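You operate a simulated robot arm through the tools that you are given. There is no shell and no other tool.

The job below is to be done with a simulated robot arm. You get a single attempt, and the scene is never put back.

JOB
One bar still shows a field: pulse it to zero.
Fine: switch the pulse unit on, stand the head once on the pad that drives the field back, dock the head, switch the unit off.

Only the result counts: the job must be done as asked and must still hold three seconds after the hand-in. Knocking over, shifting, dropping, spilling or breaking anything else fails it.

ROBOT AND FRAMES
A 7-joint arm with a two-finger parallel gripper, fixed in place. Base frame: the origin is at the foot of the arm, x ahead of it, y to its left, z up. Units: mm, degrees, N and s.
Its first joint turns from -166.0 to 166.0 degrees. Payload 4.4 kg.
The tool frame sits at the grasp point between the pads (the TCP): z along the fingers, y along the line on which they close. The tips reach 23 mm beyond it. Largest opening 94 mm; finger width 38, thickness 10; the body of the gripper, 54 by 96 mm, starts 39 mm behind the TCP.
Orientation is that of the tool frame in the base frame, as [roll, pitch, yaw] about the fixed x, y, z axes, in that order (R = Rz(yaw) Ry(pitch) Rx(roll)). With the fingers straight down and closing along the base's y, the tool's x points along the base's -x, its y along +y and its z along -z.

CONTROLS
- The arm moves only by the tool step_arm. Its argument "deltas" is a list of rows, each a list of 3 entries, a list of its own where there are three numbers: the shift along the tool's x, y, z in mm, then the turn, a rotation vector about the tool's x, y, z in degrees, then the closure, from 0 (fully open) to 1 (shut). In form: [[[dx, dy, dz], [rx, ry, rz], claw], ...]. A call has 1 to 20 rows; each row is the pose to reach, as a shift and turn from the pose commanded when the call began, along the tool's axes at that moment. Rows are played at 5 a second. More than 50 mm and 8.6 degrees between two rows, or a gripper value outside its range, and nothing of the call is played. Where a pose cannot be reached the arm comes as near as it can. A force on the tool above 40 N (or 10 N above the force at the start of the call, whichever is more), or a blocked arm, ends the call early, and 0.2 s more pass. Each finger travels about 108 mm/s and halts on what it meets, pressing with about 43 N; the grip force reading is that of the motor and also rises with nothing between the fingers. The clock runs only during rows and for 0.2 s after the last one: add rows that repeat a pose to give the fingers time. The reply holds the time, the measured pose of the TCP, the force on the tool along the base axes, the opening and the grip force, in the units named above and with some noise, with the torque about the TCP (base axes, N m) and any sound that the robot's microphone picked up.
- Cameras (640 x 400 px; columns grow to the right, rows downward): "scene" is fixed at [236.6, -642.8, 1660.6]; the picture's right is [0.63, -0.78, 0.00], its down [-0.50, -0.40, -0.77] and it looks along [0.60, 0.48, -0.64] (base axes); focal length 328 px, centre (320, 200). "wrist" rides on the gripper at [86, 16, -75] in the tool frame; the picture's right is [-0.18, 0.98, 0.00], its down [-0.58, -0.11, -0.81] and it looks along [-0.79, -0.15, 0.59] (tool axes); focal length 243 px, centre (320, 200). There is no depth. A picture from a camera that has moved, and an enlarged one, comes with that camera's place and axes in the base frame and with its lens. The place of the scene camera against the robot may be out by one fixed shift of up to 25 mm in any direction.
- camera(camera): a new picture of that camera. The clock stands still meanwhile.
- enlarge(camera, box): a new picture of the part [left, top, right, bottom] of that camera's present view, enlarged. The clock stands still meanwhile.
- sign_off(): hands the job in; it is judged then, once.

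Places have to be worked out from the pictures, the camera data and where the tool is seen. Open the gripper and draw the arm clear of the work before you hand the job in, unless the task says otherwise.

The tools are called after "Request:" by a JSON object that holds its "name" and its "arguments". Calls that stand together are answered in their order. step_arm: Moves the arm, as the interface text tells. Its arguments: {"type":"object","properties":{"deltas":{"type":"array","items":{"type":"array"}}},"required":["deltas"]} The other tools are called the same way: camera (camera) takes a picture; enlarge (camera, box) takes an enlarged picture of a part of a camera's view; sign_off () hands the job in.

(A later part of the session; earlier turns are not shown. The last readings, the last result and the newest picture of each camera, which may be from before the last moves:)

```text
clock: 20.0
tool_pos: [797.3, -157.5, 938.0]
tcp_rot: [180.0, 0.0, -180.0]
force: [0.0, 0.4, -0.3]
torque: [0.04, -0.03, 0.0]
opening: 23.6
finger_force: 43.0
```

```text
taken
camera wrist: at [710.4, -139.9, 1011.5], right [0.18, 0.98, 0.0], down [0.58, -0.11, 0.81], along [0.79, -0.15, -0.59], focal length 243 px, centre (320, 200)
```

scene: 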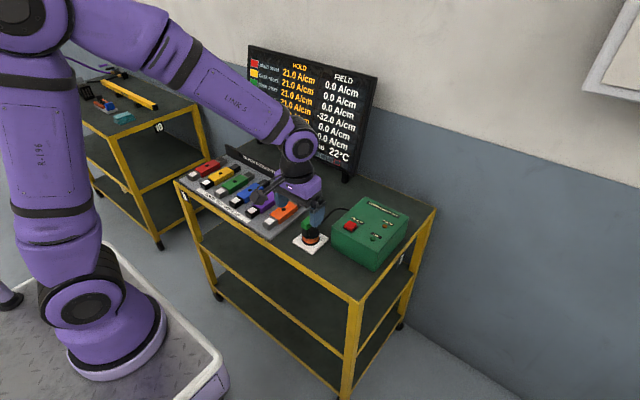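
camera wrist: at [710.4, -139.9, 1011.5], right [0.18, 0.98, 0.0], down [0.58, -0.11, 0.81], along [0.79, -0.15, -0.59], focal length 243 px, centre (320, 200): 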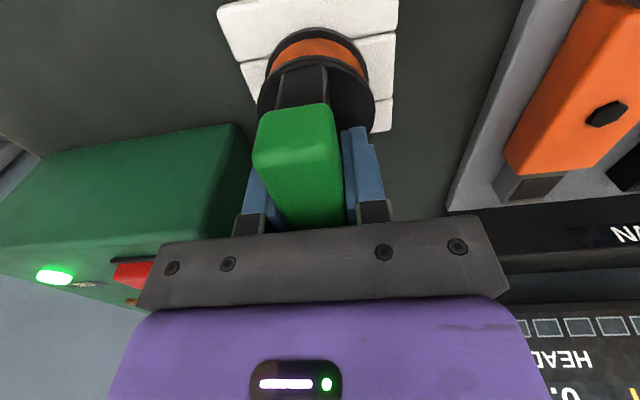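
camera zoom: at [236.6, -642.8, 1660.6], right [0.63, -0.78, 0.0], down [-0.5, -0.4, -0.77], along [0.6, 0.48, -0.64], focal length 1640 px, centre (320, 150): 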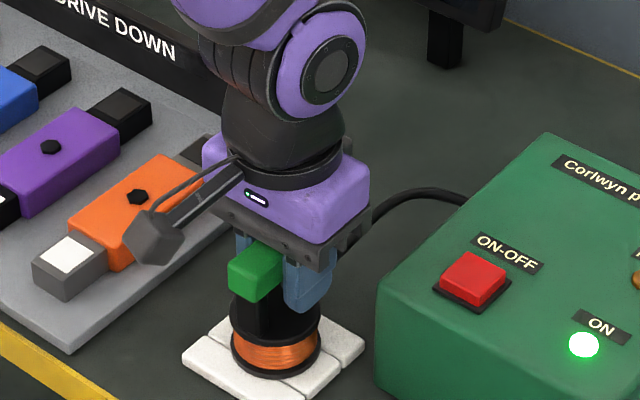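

The grip holds at 23.6 mm with 43 N, and closing nudged the head about 3 mm towards -y, which I will allow for when docking. Now I lift straight up and look at the underside of the head.

Request:
{"name": "step_arm", "arguments": {"deltas": [[[0, 0, -4], [0, 0, 0], 1], [[0, 0, -10], [0, 0, 0], 1], [[0, 0, -20], [0, 0, 0], 1], [[0, 0, -40], [0, 0, 0], 1], [[0, 0, -65], [0, 0, 0], 1], [[0, 0, -90], [0, 0, 0], 1], [[0, 0, -115], [0, 0, 0], 1], [[0, 0, -141], [0, 0, 0], 1], [[0, 0, -141], [0, 0, 0], 1]]}}

Request:
{"name": "camera", "arguments": {"camera": "wrist"}}

Request:
{"name": "enlarge", "arguments": {"camera": "scene", "box": [250, 130, 380, 250]}}

Request:
{"name": "enlarge", "arguments": {"camera": "wrist", "box": [210, 0, 430, 150]}}

```text
clock: 22.0
tool_pos: [799.4, -157.3, 1079.0]
tcp_rot: [179.9, -0.1, 180.0]
force: [0.6, -0.4, -3.9]
torque: [0.01, -0.06, 0.02]
opening: 23.9
finger_force: 43.0
```

```text
taken
camera wrist: at [712.4, -140.1, 1152.5], right [0.18, 0.98, 0.0], down [0.58, -0.11, 0.81], along [0.79, -0.15, -0.59], focal length 243 px, centre (320, 200)
```

wrist: 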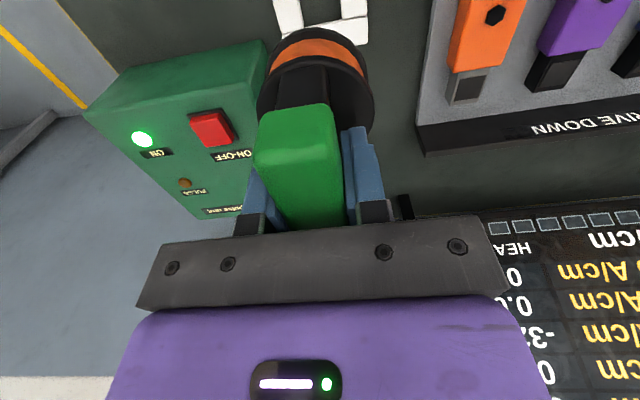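

```text
3.33 times, centred on (315, 190) of scene
camera zoom: at [236.6, -642.8, 1660.6], right [0.63, -0.78, 0.0], down [-0.5, -0.4, -0.77], along [0.6, 0.48, -0.64], focal length 1093 px, centre (337, 233)
```

zoom: 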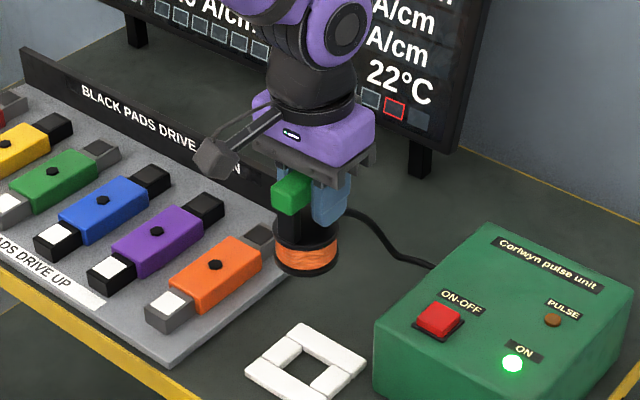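

```text
2.67 times, centred on (320, 75) of wrist
camera zoom: at [712.4, -140.1, 1152.5], right [0.18, 0.98, 0.0], down [0.58, -0.11, 0.81], along [0.79, -0.15, -0.59], focal length 647 px, centre (320, 533)
```

zoom: 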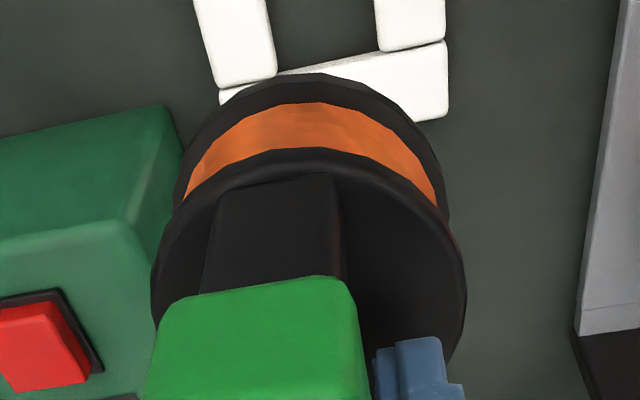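

As expected, the dock is a frame with a square hole. I zoom in on the underside of the head for the foot.

Request:
{"name": "enlarge", "arguments": {"camera": "scene", "box": [320, 185, 370, 220]}}

Request:
{"name": "enlarge", "arguments": {"camera": "scene", "box": [285, 185, 365, 255]}}

```text
11.43 times, centred on (345, 202) of scene
camera zoom: at [236.6, -642.8, 1660.6], right [0.63, -0.78, 0.0], down [-0.5, -0.4, -0.77], along [0.6, 0.48, -0.64], focal length 3748 px, centre (34, 171)
```

zoom: 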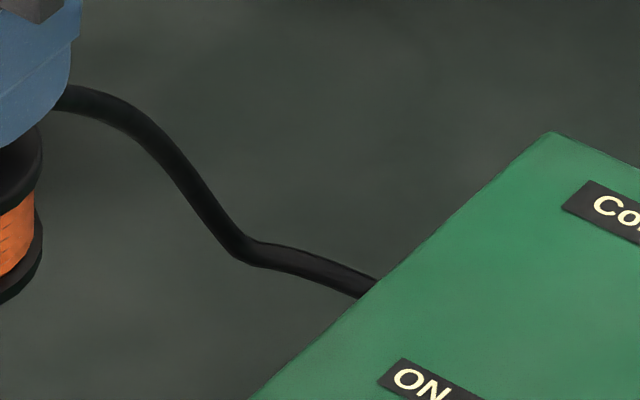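

```text
5.71 times, centred on (325, 220) of scene
camera zoom: at [236.6, -642.8, 1660.6], right [0.63, -0.78, 0.0], down [-0.5, -0.4, -0.77], along [0.6, 0.48, -0.64], focal length 1874 px, centre (291, 86)
```

zoom: 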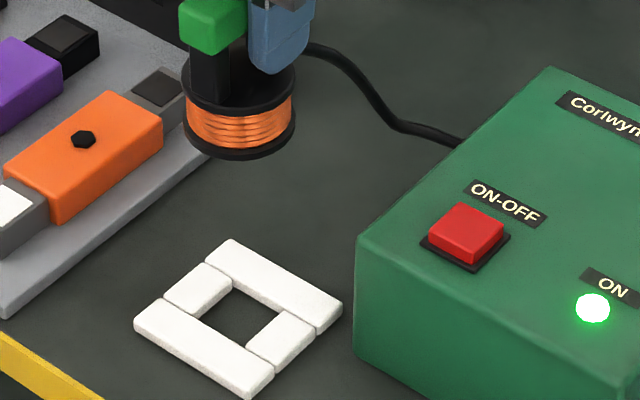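

The foot is hidden under the flange, so it is under 12 mm long. I carry the head high (flange ~1000 mm, bars ~899) across to above blue's white pad near (744, 172.5) and check the alignment there.

Request:
{"name": "step_arm", "arguments": {"deltas": [[[4, 25, -10], [0, 0, 0], 1], [[8, 55, -20], [0, 0, 0], 1], [[13, 88, -25], [0, 0, 0], 1], [[18, 121, -25], [0, 0, 0], 1], [[23, 154, -25], [0, 0, 0], 1], [[28, 187, -25], [0, 0, 0], 1], [[33, 220, -25], [0, 0, 0], 1], [[38, 253, -25], [0, 0, 0], 1], [[43, 283, -25], [0, 0, 0], 1], [[48, 308, -25], [0, 0, 0], 1], [[51.5, 325, -25], [0, 0, 0], 1], [[51.5, 330, -25], [0, 0, 0], 1], [[51.5, 330, -25], [0, 0, 0], 1]]}}

Request:
{"name": "camera", "arguments": {"camera": "wrist"}}

Request:
{"name": "enlarge", "arguments": {"camera": "wrist", "box": [220, 0, 420, 130]}}

Request:
{"name": "camera", "arguments": {"camera": "scene"}}

```text
clock: 24.8
tool_pos: [746.2, 171.6, 1105.0]
tcp_rot: [180.0, 0.0, 180.0]
force: [0.4, -0.2, -3.4]
torque: [0.05, -0.07, -0.01]
opening: 23.8
finger_force: 43.0
```

```text
taken
camera wrist: at [659.6, 189.1, 1178.3], right [0.18, 0.98, 0.0], down [0.58, -0.11, 0.81], along [0.79, -0.15, -0.59], focal length 243 px, centre (320, 200)
```

wrist: 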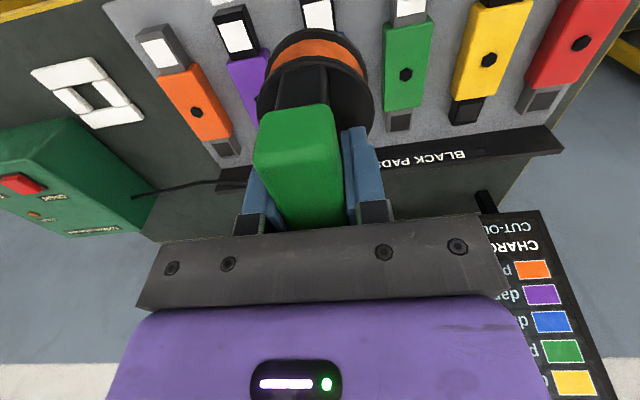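

```text
3.08 times, centred on (320, 65) of wrist
camera zoom: at [659.6, 189.1, 1178.3], right [0.18, 0.98, 0.0], down [0.58, -0.11, 0.81], along [0.79, -0.15, -0.59], focal length 746 px, centre (320, 615)
```

zoom: 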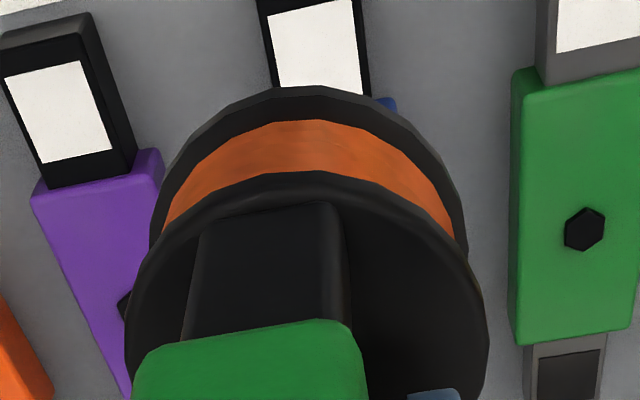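

```text
taken
```

scene: 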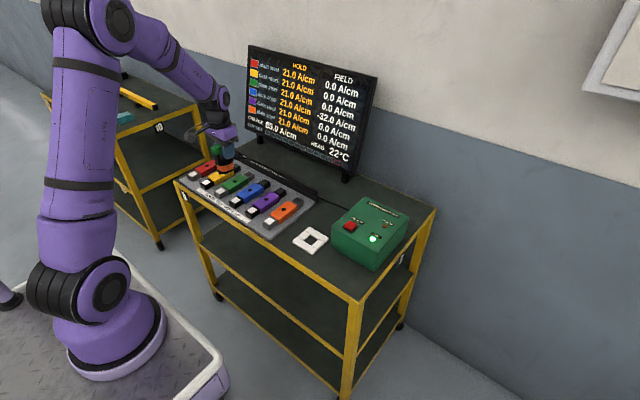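

The pad is seen just ahead of the spool: it is in line in y, and the head axis sits about 3 mm short of its centre in x. I shift 1 mm in x (keeping the foot slightly on the near side, away from the blue body) and descend to a safe height above it.

Request:
{"name": "step_arm", "arguments": {"deltas": [[[-1, 0, 15], [0, 0, 0], 1], [[-1, 0, 35], [0, 0, 0], 1], [[-1, 0, 55], [0, 0, 0], 1], [[-1, 0, 75], [0, 0, 0], 1], [[-1, 0, 90], [0, 0, 0], 1], [[-1, 0, 97], [0, 0, 0], 1], [[-1, 0, 97], [0, 0, 0], 1]]}}

Request:
{"name": "camera", "arguments": {"camera": "wrist"}}

Request:
{"name": "enlarge", "arguments": {"camera": "wrist", "box": [220, 0, 420, 130]}}

Request:
{"name": "enlarge", "arguments": {"camera": "scene", "box": [180, 130, 290, 220]}}

```text
clock: 26.4
tool_pos: [745.5, 170.9, 1006.8]
tcp_rot: [-180.0, 0.0, 180.0]
force: [-0.3, 0.2, -4.3]
torque: [-0.02, -0.05, 0.01]
opening: 23.8
finger_force: 43.0
```

```text
taken
camera wrist: at [658.9, 188.6, 1081.1], right [0.18, 0.98, 0.0], down [0.58, -0.11, 0.81], along [0.79, -0.15, -0.59], focal length 243 px, centre (320, 200)
```

wrist: 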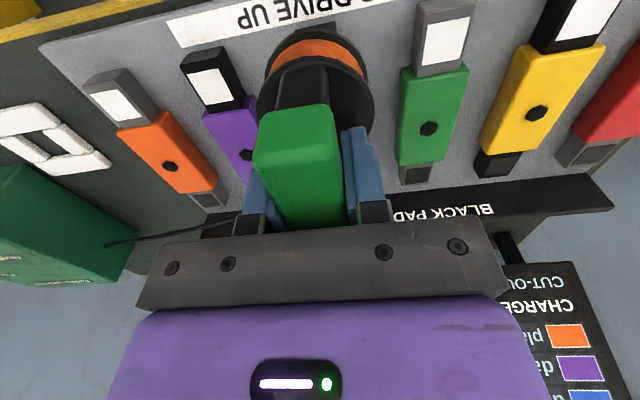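

```text
3.08 times, centred on (320, 65) of wrist
camera zoom: at [658.9, 188.6, 1081.1], right [0.18, 0.98, 0.0], down [0.58, -0.11, 0.81], along [0.79, -0.15, -0.59], focal length 746 px, centre (320, 615)
```

zoom: 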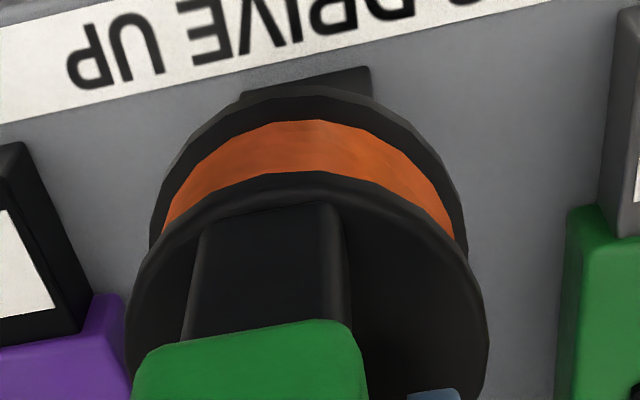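

```text
4.44 times, centred on (235, 175) of scene
camera zoom: at [236.6, -642.8, 1660.6], right [0.63, -0.78, 0.0], down [-0.5, -0.4, -0.77], along [0.6, 0.48, -0.64], focal length 1458 px, centre (698, 311)
```

zoom: 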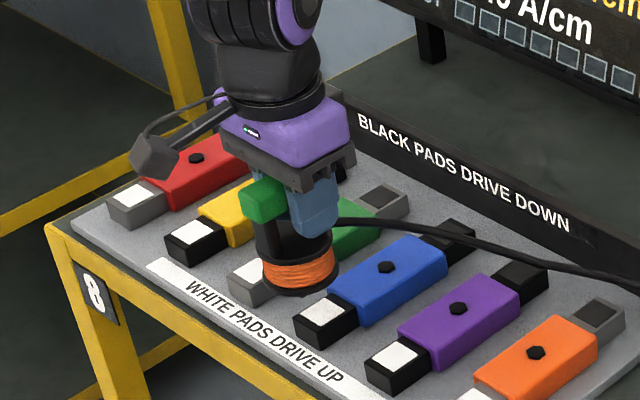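

The wrist view says I'm lined up, but the scene view hints at an offset in y. I zoom in to resolve that before going lower.

Request:
{"name": "enlarge", "arguments": {"camera": "scene", "box": [215, 165, 275, 210]}}

Request:
{"name": "enlarge", "arguments": {"camera": "wrist", "box": [280, 10, 360, 60]}}

```text
8.89 times, centred on (245, 188) of scene
camera zoom: at [236.6, -642.8, 1660.6], right [0.63, -0.78, 0.0], down [-0.5, -0.4, -0.77], along [0.6, 0.48, -0.64], focal length 2916 px, centre (987, 311)
```

zoom: 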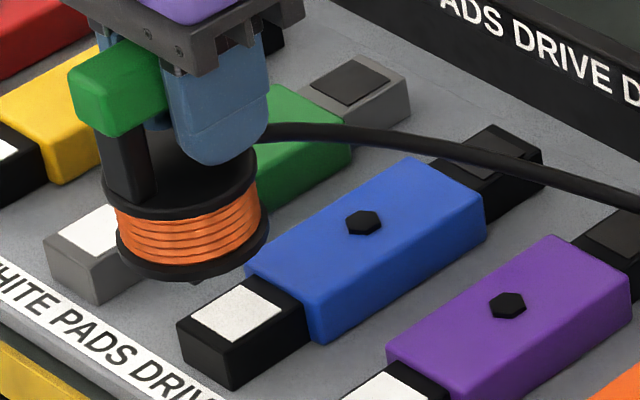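

```text
8.00 times, centred on (320, 35) of wrist
camera zoom: at [658.9, 188.6, 1081.1], right [0.18, 0.98, 0.0], down [0.58, -0.11, 0.81], along [0.79, -0.15, -0.59], focal length 1941 px, centre (320, 1520)
```

zoom: 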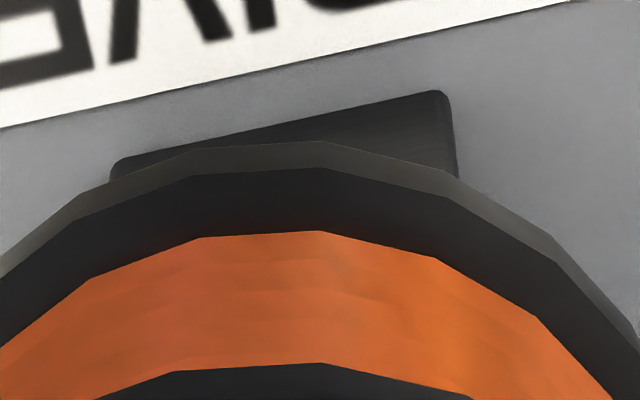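

Rechecking all views at a consistent height, the handle top is at about z=967 and its centre at x≈784. I therefore gripped it roughly 13 mm off-centre, and the head axis is now near x=732–734 while the pad is at (745, 172.5, 895). I shift +11 mm in x and verify in both views before descending.

Request:
{"name": "step_arm", "arguments": {"deltas": [[[-4, 0, 0], [0, 0, 0], 1], [[-8, 0, 0], [0, 0, 0], 1], [[-11, 0, 0], [0, 0, 0], 1], [[-11, 0, 0], [0, 0, 0], 1]]}}

Request:
{"name": "enlarge", "arguments": {"camera": "scene", "box": [215, 165, 275, 210]}}

Request:
{"name": "enlarge", "arguments": {"camera": "wrist", "box": [220, 0, 420, 130]}}

```text
clock: 27.4
tool_pos: [758.1, 172.8, 1008.2]
tcp_rot: [-179.9, 0.0, 179.9]
force: [-0.2, 0.5, -3.2]
torque: [-0.01, -0.08, 0.0]
opening: 23.9
finger_force: 43.0
```

```text
8.89 times, centred on (245, 188) of scene
camera zoom: at [236.6, -642.8, 1660.6], right [0.63, -0.78, 0.0], down [-0.5, -0.4, -0.77], along [0.6, 0.48, -0.64], focal length 2916 px, centre (987, 311)
```

zoom: 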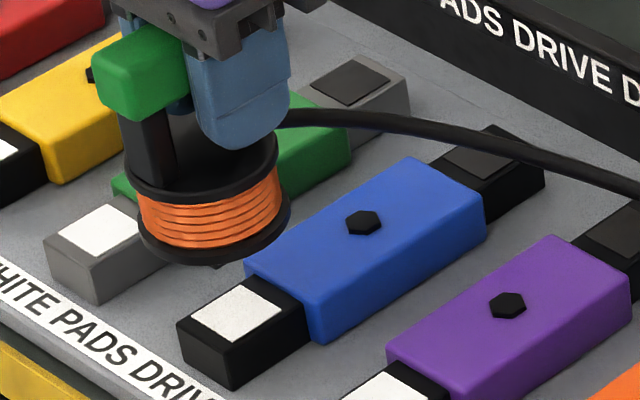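

```text
3.08 times, centred on (320, 65) of wrist
camera zoom: at [670.5, 189.4, 1081.6], right [0.18, 0.98, 0.0], down [0.58, -0.11, 0.81], along [0.79, -0.15, -0.59], focal length 746 px, centre (320, 615)
```

zoom: 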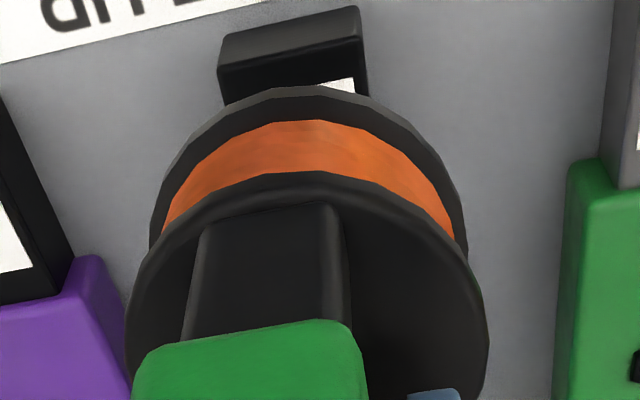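

Both views now agree the head axis is over the pad to within about 2 mm, with contact expected at tool z≈977. I descend in small steps and watch the force and sound.

Request:
{"name": "step_arm", "arguments": {"deltas": [[[0, 0, 5], [0, 0, 0], 1], [[0, 0, 10], [0, 0, 0], 1], [[0, 0, 15], [0, 0, 0], 1], [[0, 0, 19], [0, 0, 0], 1], [[0, 0, 22], [0, 0, 0], 1], [[0, 0, 24], [0, 0, 0], 1]]}}

Request:
{"name": "enlarge", "arguments": {"camera": "scene", "box": [215, 165, 275, 210]}}

```text
clock: 28.8
tool_pos: [758.1, 172.5, 983.4]
tcp_rot: [-180.0, 0.0, -180.0]
force: [-1.0, 0.2, -4.4]
torque: [0.03, -0.05, 0.04]
opening: 23.4
finger_force: 42.8
```

```text
8.89 times, centred on (245, 188) of scene
camera zoom: at [236.6, -642.8, 1660.6], right [0.63, -0.78, 0.0], down [-0.5, -0.4, -0.77], along [0.6, 0.48, -0.64], focal length 2916 px, centre (987, 311)
```

zoom: 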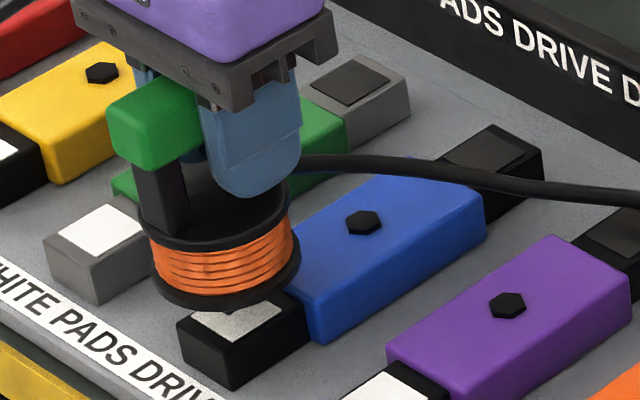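

The foot hangs a few millimetres over the middle of the pad. I continue in 1 mm steps.

Request:
{"name": "step_arm", "arguments": {"deltas": [[[0, 0, 1], [0, 0, 0], 1], [[0, 0, 2], [0, 0, 0], 1], [[0, 0, 3], [0, 0, 0], 1], [[0, 0, 4], [0, 0, 0], 1], [[0, 0, 5], [0, 0, 0], 1]]}}

Request:
{"name": "enlarge", "arguments": {"camera": "scene", "box": [215, 165, 275, 210]}}

```text
clock: 30.0
tool_pos: [758.1, 171.6, 978.4]
tcp_rot: [180.0, 0.0, -179.9]
force: [0.2, 0.4, -4.9]
torque: [0.0, -0.05, 0.02]
opening: 23.9
finger_force: 43.1
```

```text
8.89 times, centred on (245, 188) of scene
camera zoom: at [236.6, -642.8, 1660.6], right [0.63, -0.78, 0.0], down [-0.5, -0.4, -0.77], along [0.6, 0.48, -0.64], focal length 2916 px, centre (987, 311)
```

zoom: 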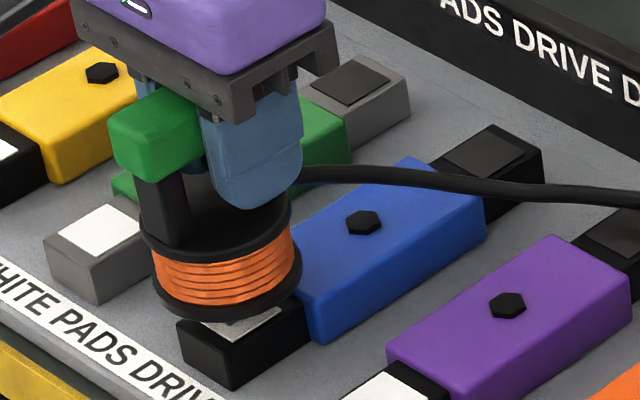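

No contact force yet and the foot is nearly on the pad. A few more 1 mm steps follow.

Request:
{"name": "step_arm", "arguments": {"deltas": [[[0, 0, 1], [0, 0, 0], 1], [[0, 0, 2], [0, 0, 0], 1], [[0, 0, 3], [0, 0, 0], 1]]}}

Request:
{"name": "enlarge", "arguments": {"camera": "scene", "box": [215, 165, 275, 210]}}

```text
clock: 30.8
tool_pos: [758.4, 171.5, 974.3]
tcp_rot: [180.0, 0.1, 179.9]
force: [-1.4, 0.5, -3.9]
torque: [0.0, -0.08, 0.0]
opening: 23.8
finger_force: 42.7
```

```text
8.89 times, centred on (245, 188) of scene
camera zoom: at [236.6, -642.8, 1660.6], right [0.63, -0.78, 0.0], down [-0.5, -0.4, -0.77], along [0.6, 0.48, -0.64], focal length 2916 px, centre (987, 311)
```

zoom: 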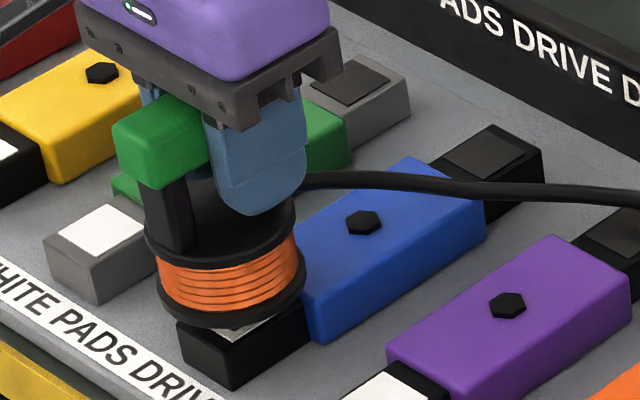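

Request:
{"name": "step_arm", "arguments": {"deltas": [[[0, 0, 1], [0, 0, 0], 1], [[0, 0, 2], [0, 0, 0], 1], [[0, 0, 3], [0, 0, 0], 1]]}}

Request:
{"name": "enlarge", "arguments": {"camera": "scene", "box": [225, 175, 265, 205]}}

```text
clock: 31.6
tool_pos: [758.5, 172.3, 971.8]
tcp_rot: [180.0, 0.0, 180.0]
force: [-0.1, 0.2, -4.3]
torque: [0.01, -0.02, 0.0]
opening: 23.7
finger_force: 42.5
```

```text
13.33 times, centred on (245, 190) of scene
camera zoom: at [236.6, -642.8, 1660.6], right [0.63, -0.78, 0.0], down [-0.5, -0.4, -0.77], along [0.6, 0.48, -0.64], focal length 4373 px, centre (1320, 333)
```

zoom: 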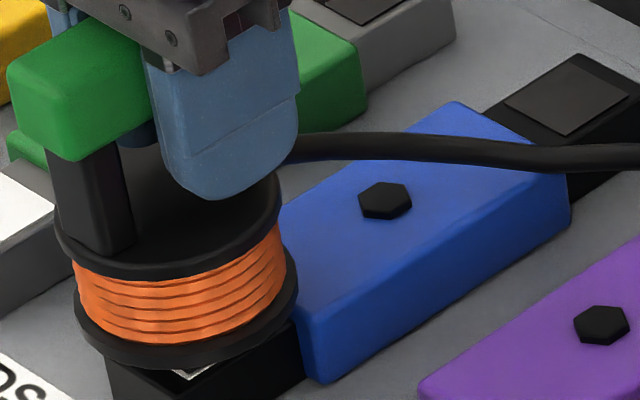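

Request:
{"name": "step_arm", "arguments": {"deltas": [[[0, 0, 1], [0, 0, 0], 1], [[0, 0, 2], [0, 0, 0], 1]]}}

Request:
{"name": "camera", "arguments": {"camera": "wrist"}}

Request:
{"name": "enlarge", "arguments": {"camera": "scene", "box": [225, 175, 265, 205]}}

```text
clock: 32.2
tool_pos: [758.1, 172.0, 971.2]
tcp_rot: [-180.0, 0.1, 179.9]
force: [-4.7, -5.5, 18.7]
torque: [-0.29, 0.79, 0.14]
opening: 23.7
finger_force: 42.8
```

```text
taken
camera wrist: at [670.6, 189.1, 1045.4], right [0.18, 0.98, 0.0], down [0.58, -0.11, 0.81], along [0.79, -0.15, -0.59], focal length 243 px, centre (320, 200)
```

wrist: 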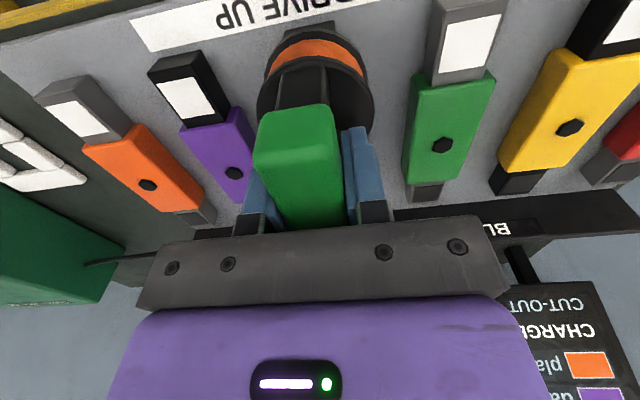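

```text
13.33 times, centred on (245, 190) of scene
camera zoom: at [236.6, -642.8, 1660.6], right [0.63, -0.78, 0.0], down [-0.5, -0.4, -0.77], along [0.6, 0.48, -0.64], focal length 4373 px, centre (1320, 333)
```

zoom: 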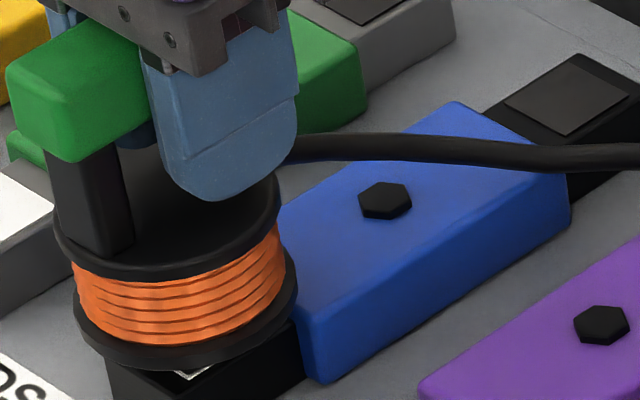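

Contact: about +19 N upward, acting around 17 mm nearer than the tool centre, which is under the head axis, so the foot stands on the pad. I check the display and the PULSE lamp.

Request:
{"name": "enlarge", "arguments": {"camera": "scene", "box": [240, 40, 380, 190]}}

Request:
{"name": "enlarge", "arguments": {"camera": "scene", "box": [310, 180, 430, 270]}}

```text
2.67 times, centred on (310, 115) of scene
camera zoom: at [236.6, -642.8, 1660.6], right [0.63, -0.78, 0.0], down [-0.5, -0.4, -0.77], along [0.6, 0.48, -0.64], focal length 875 px, centre (347, 427)
```

zoom: 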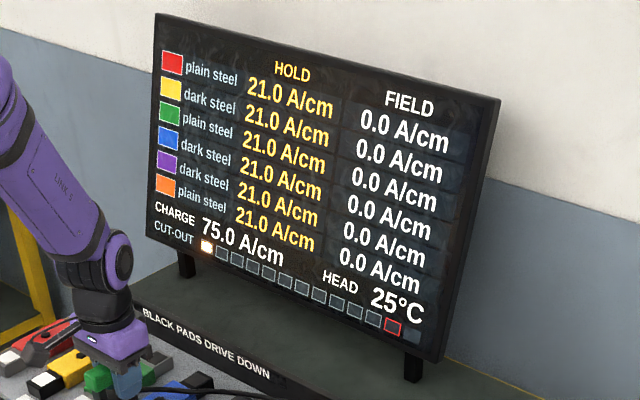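

```text
4.44 times, centred on (370, 225) of scene
camera zoom: at [236.6, -642.8, 1660.6], right [0.63, -0.78, 0.0], down [-0.5, -0.4, -0.77], along [0.6, 0.48, -0.64], focal length 1458 px, centre (98, 89)
```

zoom: 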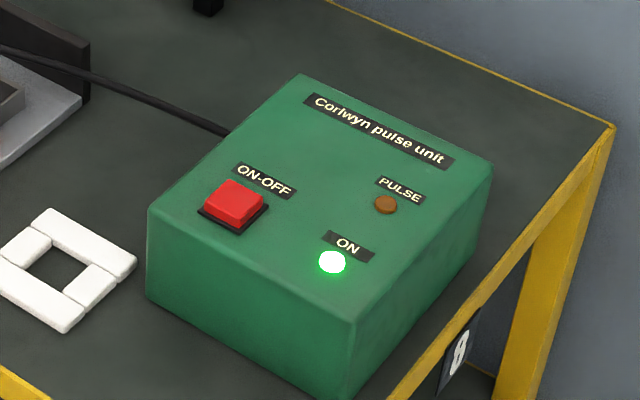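

The pulse fired: blue now reads 0.0 A/cm and all the bars are at zero. I lift straight off the pad to a safe height.

Request:
{"name": "step_arm", "arguments": {"deltas": [[[0, 0, -4], [0, 0, 0], 1], [[0, 0, -12], [0, 0, 0], 1], [[0, 0, -30], [0, 0, 0], 1], [[0, 0, -55], [0, 0, 0], 1], [[0, 0, -85], [0, 0, 0], 1], [[0, 0, -115], [0, 0, 0], 1], [[0, 0, -130], [0, 0, 0], 1], [[0, 0, -130], [0, 0, 0], 1]]}}

Request:
{"name": "enlarge", "arguments": {"camera": "scene", "box": [240, 40, 380, 190]}}

Request:
{"name": "camera", "arguments": {"camera": "wrist"}}

Request:
{"name": "enlarge", "arguments": {"camera": "scene", "box": [170, 120, 300, 230]}}

```text
clock: 34.0
tool_pos: [756.6, 172.2, 1101.8]
tcp_rot: [-180.0, 0.0, 179.9]
force: [0.2, 0.1, -4.6]
torque: [0.02, -0.06, -0.03]
opening: 23.9
finger_force: 43.0
```

```text
2.67 times, centred on (310, 115) of scene
camera zoom: at [236.6, -642.8, 1660.6], right [0.63, -0.78, 0.0], down [-0.5, -0.4, -0.77], along [0.6, 0.48, -0.64], focal length 875 px, centre (347, 427)
```

zoom: 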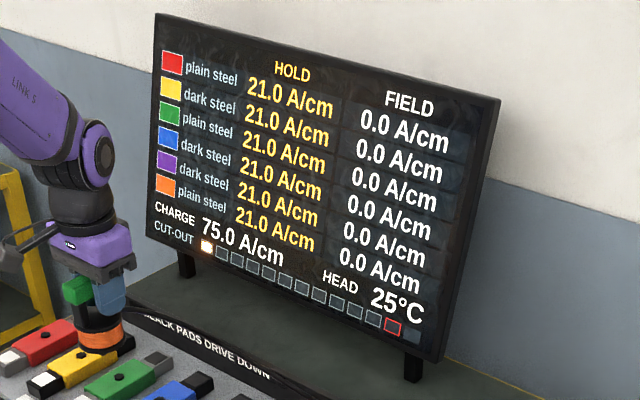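

```text
taken
camera wrist: at [670.1, 189.3, 1176.2], right [0.18, 0.98, 0.0], down [0.58, -0.11, 0.81], along [0.79, -0.15, -0.59], focal length 243 px, centre (320, 200)
```

wrist: 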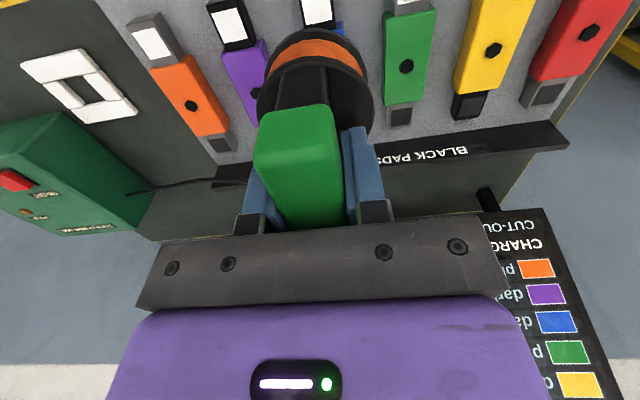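

```text
3.64 times, centred on (235, 175) of scene
camera zoom: at [236.6, -642.8, 1660.6], right [0.63, -0.78, 0.0], down [-0.5, -0.4, -0.77], along [0.6, 0.48, -0.64], focal length 1193 px, centre (629, 291)
```

zoom: 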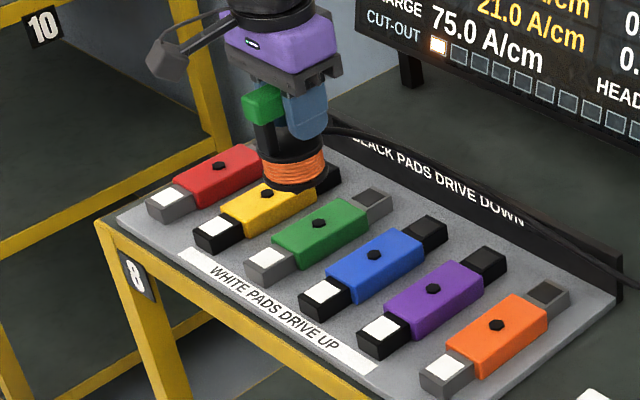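

The reading stays at zero after lifting. I carry the head back at height to above the dock, aiming for the head's original resting place (tool near (797, -153.5)).

Request:
{"name": "step_arm", "arguments": {"deltas": [[[-3, -25, 0], [0, 0, 0], 1], [[-7, -58, 0], [0, 0, 0], 1], [[-11, -92, 0], [0, 0, 0], 1], [[-15, -126, 0], [0, 0, 0], 1], [[-19, -160, 0], [0, 0, 0], 1], [[-23, -194, 0], [0, 0, 0], 1], [[-27, -228, 0], [0, 0, 0], 1], [[-31, -262, 0], [0, 0, 0], 1], [[-35, -292, 0], [0, 0, 0], 1], [[-38, -315, 0], [0, 0, 0], 1], [[-39.5, -326, 0], [0, 0, 0], 1], [[-39.5, -326, 0], [0, 0, 0], 1]]}}

Request:
{"name": "camera", "arguments": {"camera": "wrist"}}

Request:
{"name": "enlarge", "arguments": {"camera": "wrist", "box": [220, 0, 420, 130]}}

Request:
{"name": "enlarge", "arguments": {"camera": "scene", "box": [260, 150, 370, 260]}}

```text
clock: 36.6
tool_pos: [796.7, -151.3, 1100.3]
tcp_rot: [180.0, 0.0, 179.9]
force: [-0.1, 0.8, -4.1]
torque: [0.01, -0.05, -0.03]
opening: 23.7
finger_force: 43.9
```

```text
taken
camera wrist: at [710.5, -134.4, 1173.7], right [0.18, 0.98, 0.0], down [0.58, -0.11, 0.81], along [0.79, -0.15, -0.59], focal length 243 px, centre (320, 200)
```

wrist: 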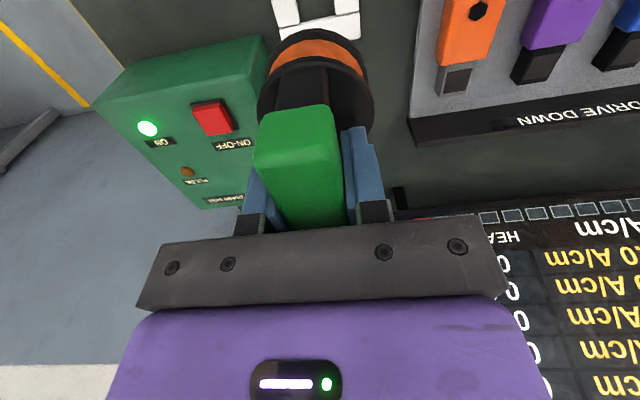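

```text
3.08 times, centred on (320, 65) of wrist
camera zoom: at [710.5, -134.4, 1173.7], right [0.18, 0.98, 0.0], down [0.58, -0.11, 0.81], along [0.79, -0.15, -0.59], focal length 746 px, centre (320, 615)
```

zoom: 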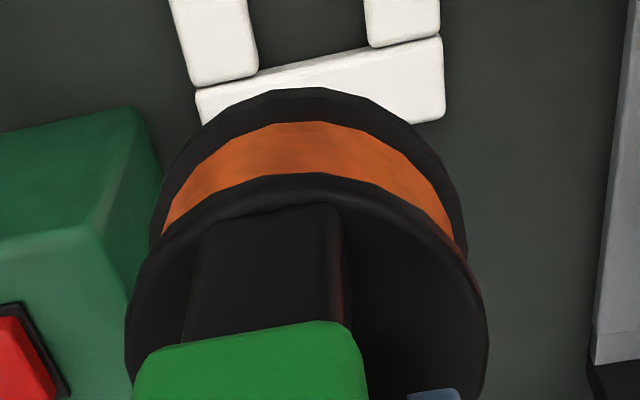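

```text
3.64 times, centred on (315, 205) of scene
camera zoom: at [236.6, -642.8, 1660.6], right [0.63, -0.78, 0.0], down [-0.5, -0.4, -0.77], along [0.6, 0.48, -0.64], focal length 1193 px, centre (338, 182)
```

zoom: 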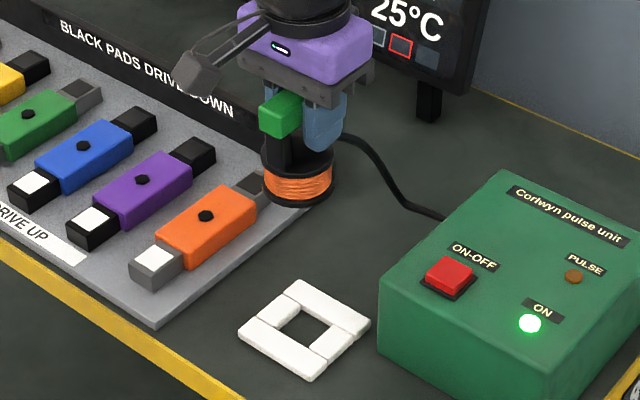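

Hole centre works out at (784.6, -154.0) and the head is about 3 mm to its +y side at this height. I descend most of the way with a small correction, stopping well above the frame to re-measure.

Request:
{"name": "step_arm", "arguments": {"deltas": [[[0, -1, 25], [0, 0, 0], 1], [[0, -1, 55], [0, 0, 0], 1], [[0, -1, 85], [0, 0, 0], 1], [[0, -1, 110], [0, 0, 0], 1], [[0, -1, 130], [0, 0, 0], 1], [[0, -1, 140], [0, 0, 0], 1], [[0, -1, 140], [0, 0, 0], 1]]}}

Request:
{"name": "camera", "arguments": {"camera": "wrist"}}

Request:
{"name": "enlarge", "arguments": {"camera": "wrist", "box": [220, 0, 420, 130]}}

Request:
{"name": "enlarge", "arguments": {"camera": "scene", "box": [280, 190, 350, 255]}}

```text
clock: 38.2
tool_pos: [798.0, -153.0, 959.6]
tcp_rot: [-180.0, 0.0, -180.0]
force: [-0.1, 0.0, -3.6]
torque: [0.01, -0.03, 0.01]
opening: 23.8
finger_force: 42.8
```

```text
taken
camera wrist: at [711.4, -136.8, 1033.8], right [0.18, 0.98, 0.0], down [0.58, -0.11, 0.81], along [0.79, -0.15, -0.59], focal length 243 px, centre (320, 200)
```

wrist: 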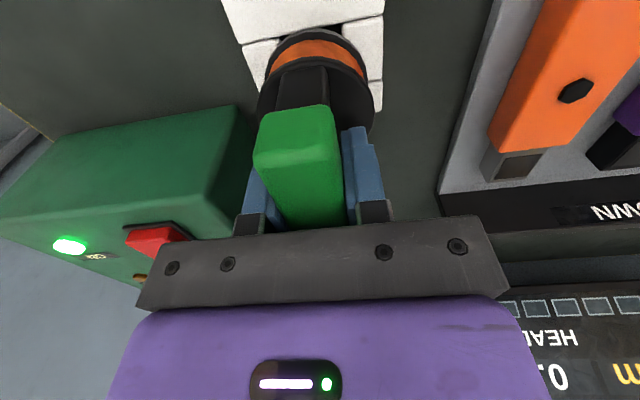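

```text
3.08 times, centred on (320, 65) of wrist
camera zoom: at [711.4, -136.8, 1033.8], right [0.18, 0.98, 0.0], down [0.58, -0.11, 0.81], along [0.79, -0.15, -0.59], focal length 746 px, centre (320, 615)
```

zoom: 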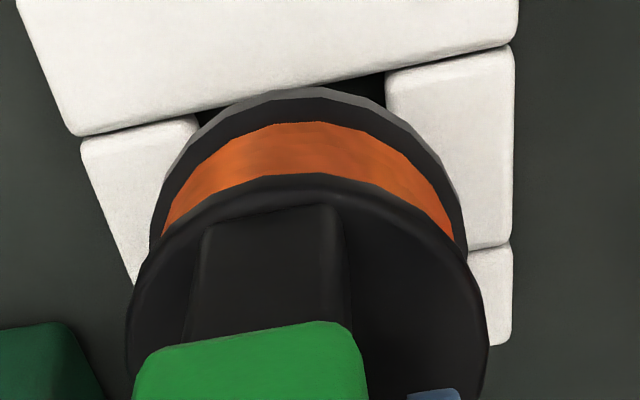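

```text
6.15 times, centred on (315, 222) of scene
camera zoom: at [236.6, -642.8, 1660.6], right [0.63, -0.78, 0.0], down [-0.5, -0.4, -0.77], along [0.6, 0.48, -0.64], focal length 2018 px, centre (351, 62)
```

zoom: 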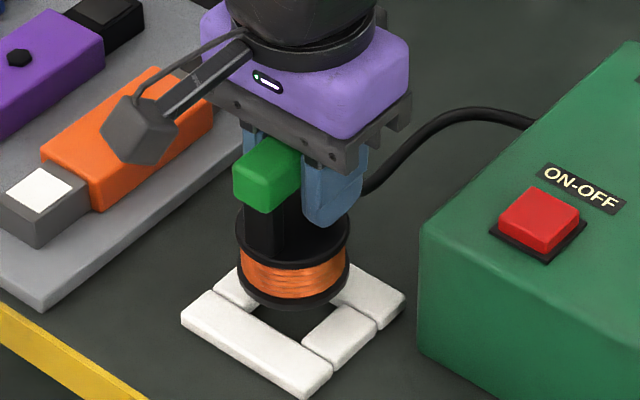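

The hole centre is at (74.6, -16.0) relative to the camera against about (73.5, -15.7) for the head axis, so they're aligned within about 1 mm. I add 1 mm in x and lower gently into the frame.

Request:
{"name": "step_arm", "arguments": {"deltas": [[[-1, 0, 5], [0, 0, 0], 1], [[-1, 0, 10], [0, 0, 0], 1], [[-1, 0, 13], [0, 0, 0], 1], [[-1, 0, 15], [0, 0, 0], 1], [[-1, 0, 16.5], [0, 0, 0], 1], [[-1, 0, 18], [0, 0, 0], 1], [[-1, 0, 19], [0, 0, 0], 1]]}}

Request:
{"name": "enlarge", "arguments": {"camera": "scene", "box": [280, 190, 350, 255]}}

Request:
{"name": "enlarge", "arguments": {"camera": "wrist", "box": [220, 0, 420, 130]}}

```text
clock: 39.8
tool_pos: [798.3, -153.9, 940.3]
tcp_rot: [-180.0, 0.0, 179.9]
force: [-0.3, -0.3, -4.5]
torque: [0.02, 0.01, 0.01]
opening: 24.0
finger_force: 43.1
```

```text
6.15 times, centred on (315, 222) of scene
camera zoom: at [236.6, -642.8, 1660.6], right [0.63, -0.78, 0.0], down [-0.5, -0.4, -0.77], along [0.6, 0.48, -0.64], focal length 2018 px, centre (351, 62)
```

zoom: 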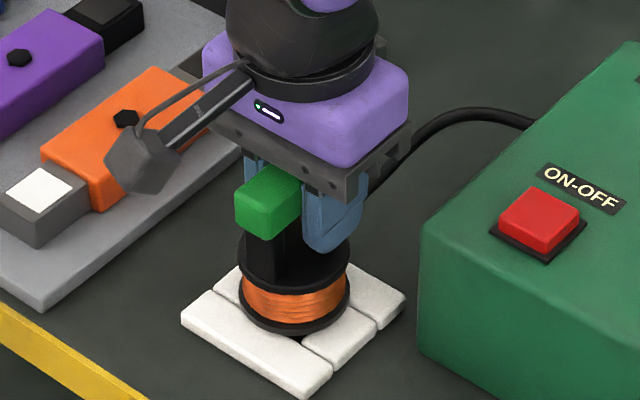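

```text
3.08 times, centred on (320, 65) of wrist
camera zoom: at [711.6, -136.8, 1014.8], right [0.18, 0.98, 0.0], down [0.58, -0.11, 0.81], along [0.79, -0.15, -0.59], focal length 746 px, centre (320, 615)
```

zoom: 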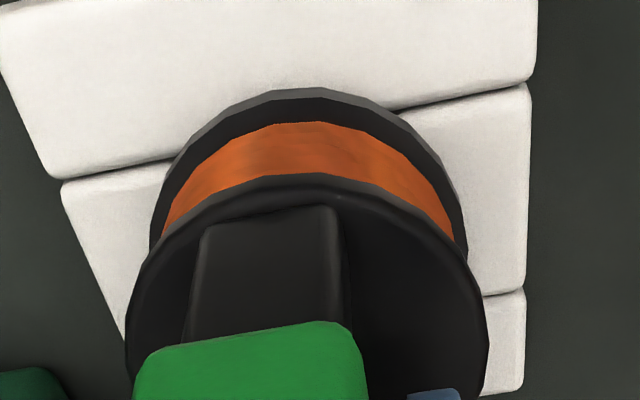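

No contact yet at z=940. I continue in 1 mm steps.

Request:
{"name": "step_arm", "arguments": {"deltas": [[[0, 0, 1], [0, 0, 0], 1], [[0, 0, 2], [0, 0, 0], 1], [[0, 0, 3], [0, 0, 0], 1]]}}

Request:
{"name": "enlarge", "arguments": {"camera": "scene", "box": [280, 190, 350, 255]}}

```text
clock: 40.6
tool_pos: [800.4, -155.1, 938.2]
tcp_rot: [-180.0, 0.0, 180.0]
force: [-0.6, -0.2, -3.8]
torque: [-0.01, -0.06, -0.01]
opening: 23.8
finger_force: 42.5
```

```text
6.15 times, centred on (315, 222) of scene
camera zoom: at [236.6, -642.8, 1660.6], right [0.63, -0.78, 0.0], down [-0.5, -0.4, -0.77], along [0.6, 0.48, -0.64], focal length 2018 px, centre (351, 62)
```

zoom: 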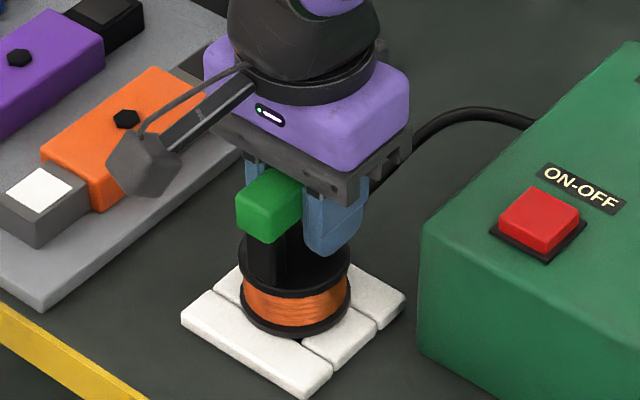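

Request:
{"name": "step_arm", "arguments": {"deltas": [[[0, 0, 1], [0, 0, 0], 1], [[0, 0, 2], [0, 0, 0], 1]]}}

Request:
{"name": "enlarge", "arguments": {"camera": "scene", "box": [280, 190, 350, 255]}}

Request:
{"name": "camera", "arguments": {"camera": "wrist"}}

```text
clock: 41.2
tool_pos: [798.7, -155.1, 937.6]
tcp_rot: [-180.0, 0.0, -180.0]
force: [-3.5, 2.6, 17.2]
torque: [0.17, 0.73, -0.07]
opening: 23.8
finger_force: 42.8
```

```text
6.15 times, centred on (315, 222) of scene
camera zoom: at [236.6, -642.8, 1660.6], right [0.63, -0.78, 0.0], down [-0.5, -0.4, -0.77], along [0.6, 0.48, -0.64], focal length 2018 px, centre (351, 62)
```

zoom: 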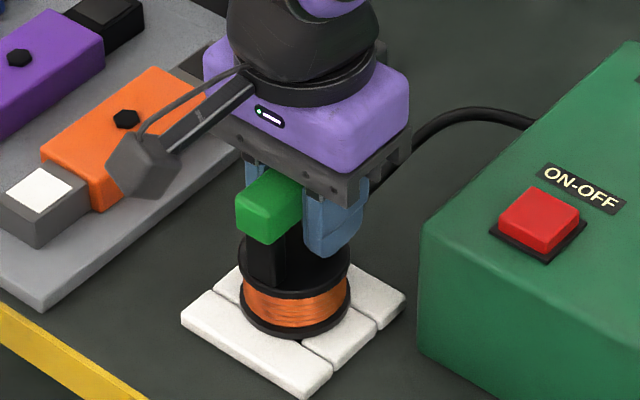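

```text
taken
camera wrist: at [712.0, -136.9, 1011.4], right [0.18, 0.98, 0.0], down [0.58, -0.11, 0.81], along [0.79, -0.15, -0.59], focal length 243 px, centre (320, 200)
```

wrist: 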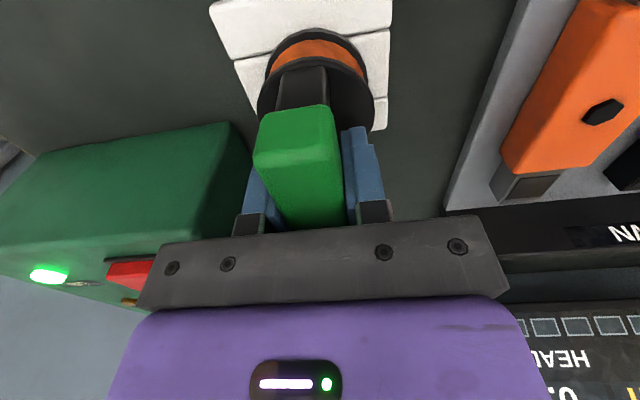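

The head seats at z=937.6, the same height as before I lifted it, with a clear contact force. I relieve the pressure by 1 mm and open the fingers to about 60 mm.

Request:
{"name": "step_arm", "arguments": {"deltas": [[[0, 0, -1], [0, 0, 0], 1], [[0, 0, -1], [0, 0, 0], 0.7], [[0, 0, -1], [0, 0, 0], 0.5], [[0, 0, -1], [0, 0, 0], 0.36], [[0, 0, -1], [0, 0, 0], 0.36], [[0, 0, -1], [0, 0, 0], 0.36]]}}

Request:
{"name": "camera", "arguments": {"camera": "wrist"}}

Request:
{"name": "enlarge", "arguments": {"camera": "scene", "box": [280, 190, 350, 255]}}

```text
clock: 42.6
tool_pos: [798.6, -154.8, 937.4]
tcp_rot: [-180.0, 0.1, -179.9]
force: [0.2, 0.0, 0.4]
torque: [-0.01, 0.0, 0.0]
opening: 60.4
finger_force: 0.0
```

```text
taken
camera wrist: at [711.5, -137.6, 1011.3], right [0.18, 0.98, 0.0], down [0.58, -0.11, 0.81], along [0.79, -0.15, -0.59], focal length 243 px, centre (320, 200)
```

wrist: 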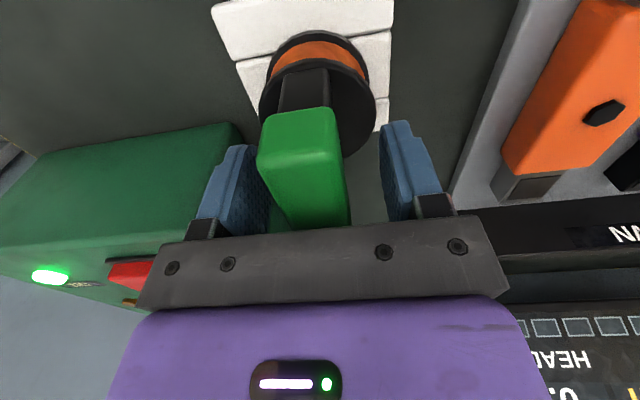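

```text
6.15 times, centred on (315, 222) of scene
camera zoom: at [236.6, -642.8, 1660.6], right [0.63, -0.78, 0.0], down [-0.5, -0.4, -0.77], along [0.6, 0.48, -0.64], focal length 2018 px, centre (351, 62)
```

zoom: 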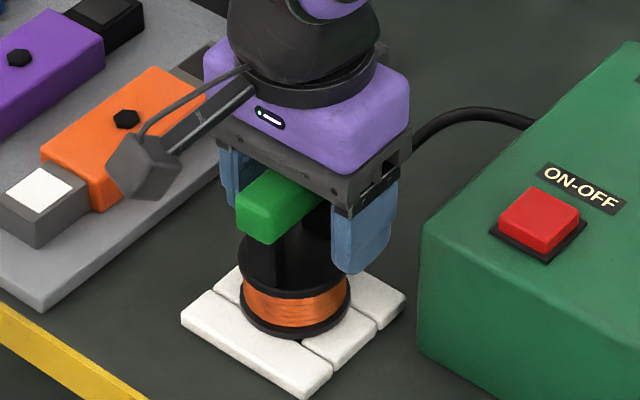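

The head stands free in the dock. I rise straight up, clear of the handle.

Request:
{"name": "step_arm", "arguments": {"deltas": [[[0, 0, -8], [0, 0, 0], 0.36], [[0, 0, -20], [0, 0, 0], 0.36], [[0, 0, -40], [0, 0, 0], 0.36], [[0, 0, -70], [0, 0, 0], 0.36], [[0, 0, -100], [0, 0, 0], 0.36], [[0, 0, -123], [0, 0, 0], 0.36], [[0, 0, -123], [0, 0, 0], 0.36]]}}

Request:
{"name": "enlarge", "arguments": {"camera": "scene", "box": [280, 170, 410, 270]}}

Request:
{"name": "enlarge", "arguments": {"camera": "wrist", "box": [240, 0, 400, 130]}}

Request:
{"name": "enlarge", "arguments": {"camera": "scene", "box": [240, 40, 380, 190]}}

```text
clock: 44.2
tool_pos: [799.7, -154.7, 1060.2]
tcp_rot: [179.9, 0.0, -180.0]
force: [0.5, 0.0, 0.0]
torque: [-0.01, -0.02, 0.01]
opening: 60.4
finger_force: 0.1
```

```text
4.00 times, centred on (345, 220) of scene
camera zoom: at [236.6, -642.8, 1660.6], right [0.63, -0.78, 0.0], down [-0.5, -0.4, -0.77], along [0.6, 0.48, -0.64], focal length 1312 px, centre (220, 120)
```

zoom: 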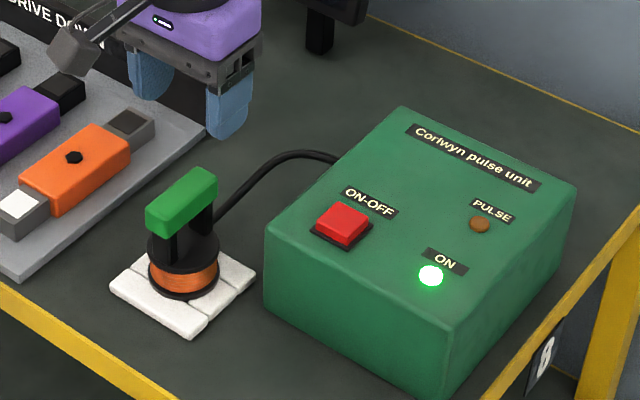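

```text
3.08 times, centred on (320, 65) of wrist
camera zoom: at [712.2, -136.9, 1133.8], right [0.18, 0.98, 0.0], down [0.58, -0.11, 0.81], along [0.79, -0.15, -0.59], focal length 746 px, centre (320, 615)
```

zoom: 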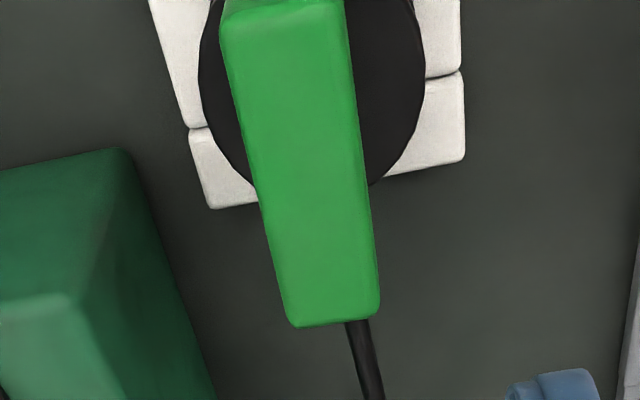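

```text
2.67 times, centred on (310, 115) of scene
camera zoom: at [236.6, -642.8, 1660.6], right [0.63, -0.78, 0.0], down [-0.5, -0.4, -0.77], along [0.6, 0.48, -0.64], focal length 875 px, centre (347, 427)
```

zoom: 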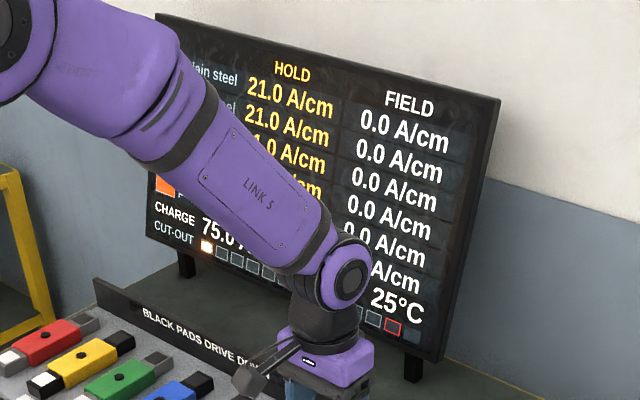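

The head is docked and the display still reads zero everywhere. I close the fingers and go back over the ON-OFF button.

Request:
{"name": "step_arm", "arguments": {"deltas": [[[-10, -28, 0], [0, 0, 0], 0.6], [[-20, -56, 0], [0, 0, 0], 0.9], [[-31, -85, 0], [0, 0, 0], 1], [[-42.4, -114.5, 0], [0, 0, 0], 1], [[-42.4, -114.5, 0], [0, 0, 0], 1], [[-42.4, -114.5, 20], [0, 0, 0], 1], [[-42.4, -114.5, 40], [0, 0, 0], 1], [[-42.4, -114.5, 58], [0, 0, 0], 1], [[-42.4, -114.5, 63], [0, 0, 0], 1], [[-42.4, -114.5, 63], [0, 0, 0], 1]]}}

Request:
{"name": "enlarge", "arguments": {"camera": "wrist", "box": [240, 80, 400, 200]}}

Request:
{"name": "enlarge", "arguments": {"camera": "scene", "box": [310, 180, 410, 260]}}

```text
clock: 46.4
tool_pos: [840.6, -268.8, 995.7]
tcp_rot: [-179.9, 0.1, 179.9]
force: [0.0, 0.4, 0.7]
torque: [-0.02, 0.02, -0.01]
opening: 0.0
finger_force: 42.3
```

```text
3.33 times, centred on (320, 140) of wrist
camera zoom: at [754.0, -252.5, 1069.9], right [0.18, 0.98, 0.0], down [0.58, -0.11, 0.81], along [0.79, -0.15, -0.59], focal length 809 px, centre (320, 400)
```

zoom: 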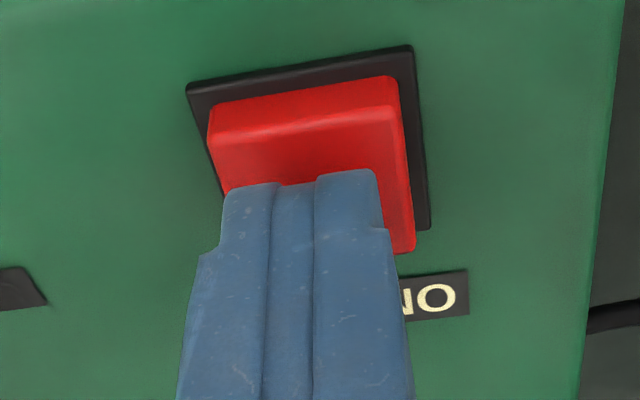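

```text
5.00 times, centred on (360, 220) of scene
camera zoom: at [236.6, -642.8, 1660.6], right [0.63, -0.78, 0.0], down [-0.5, -0.4, -0.77], along [0.6, 0.48, -0.64], focal length 1640 px, centre (120, 100)
```

zoom: 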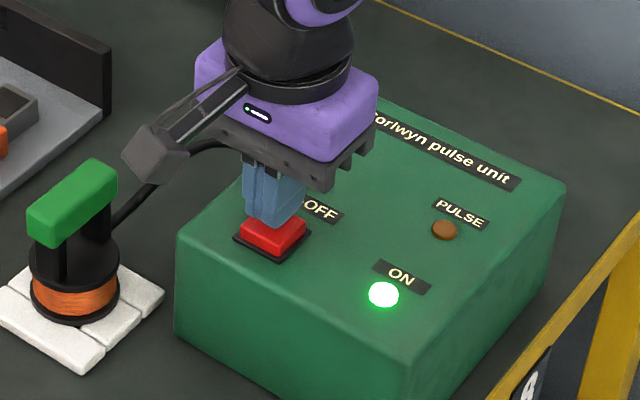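

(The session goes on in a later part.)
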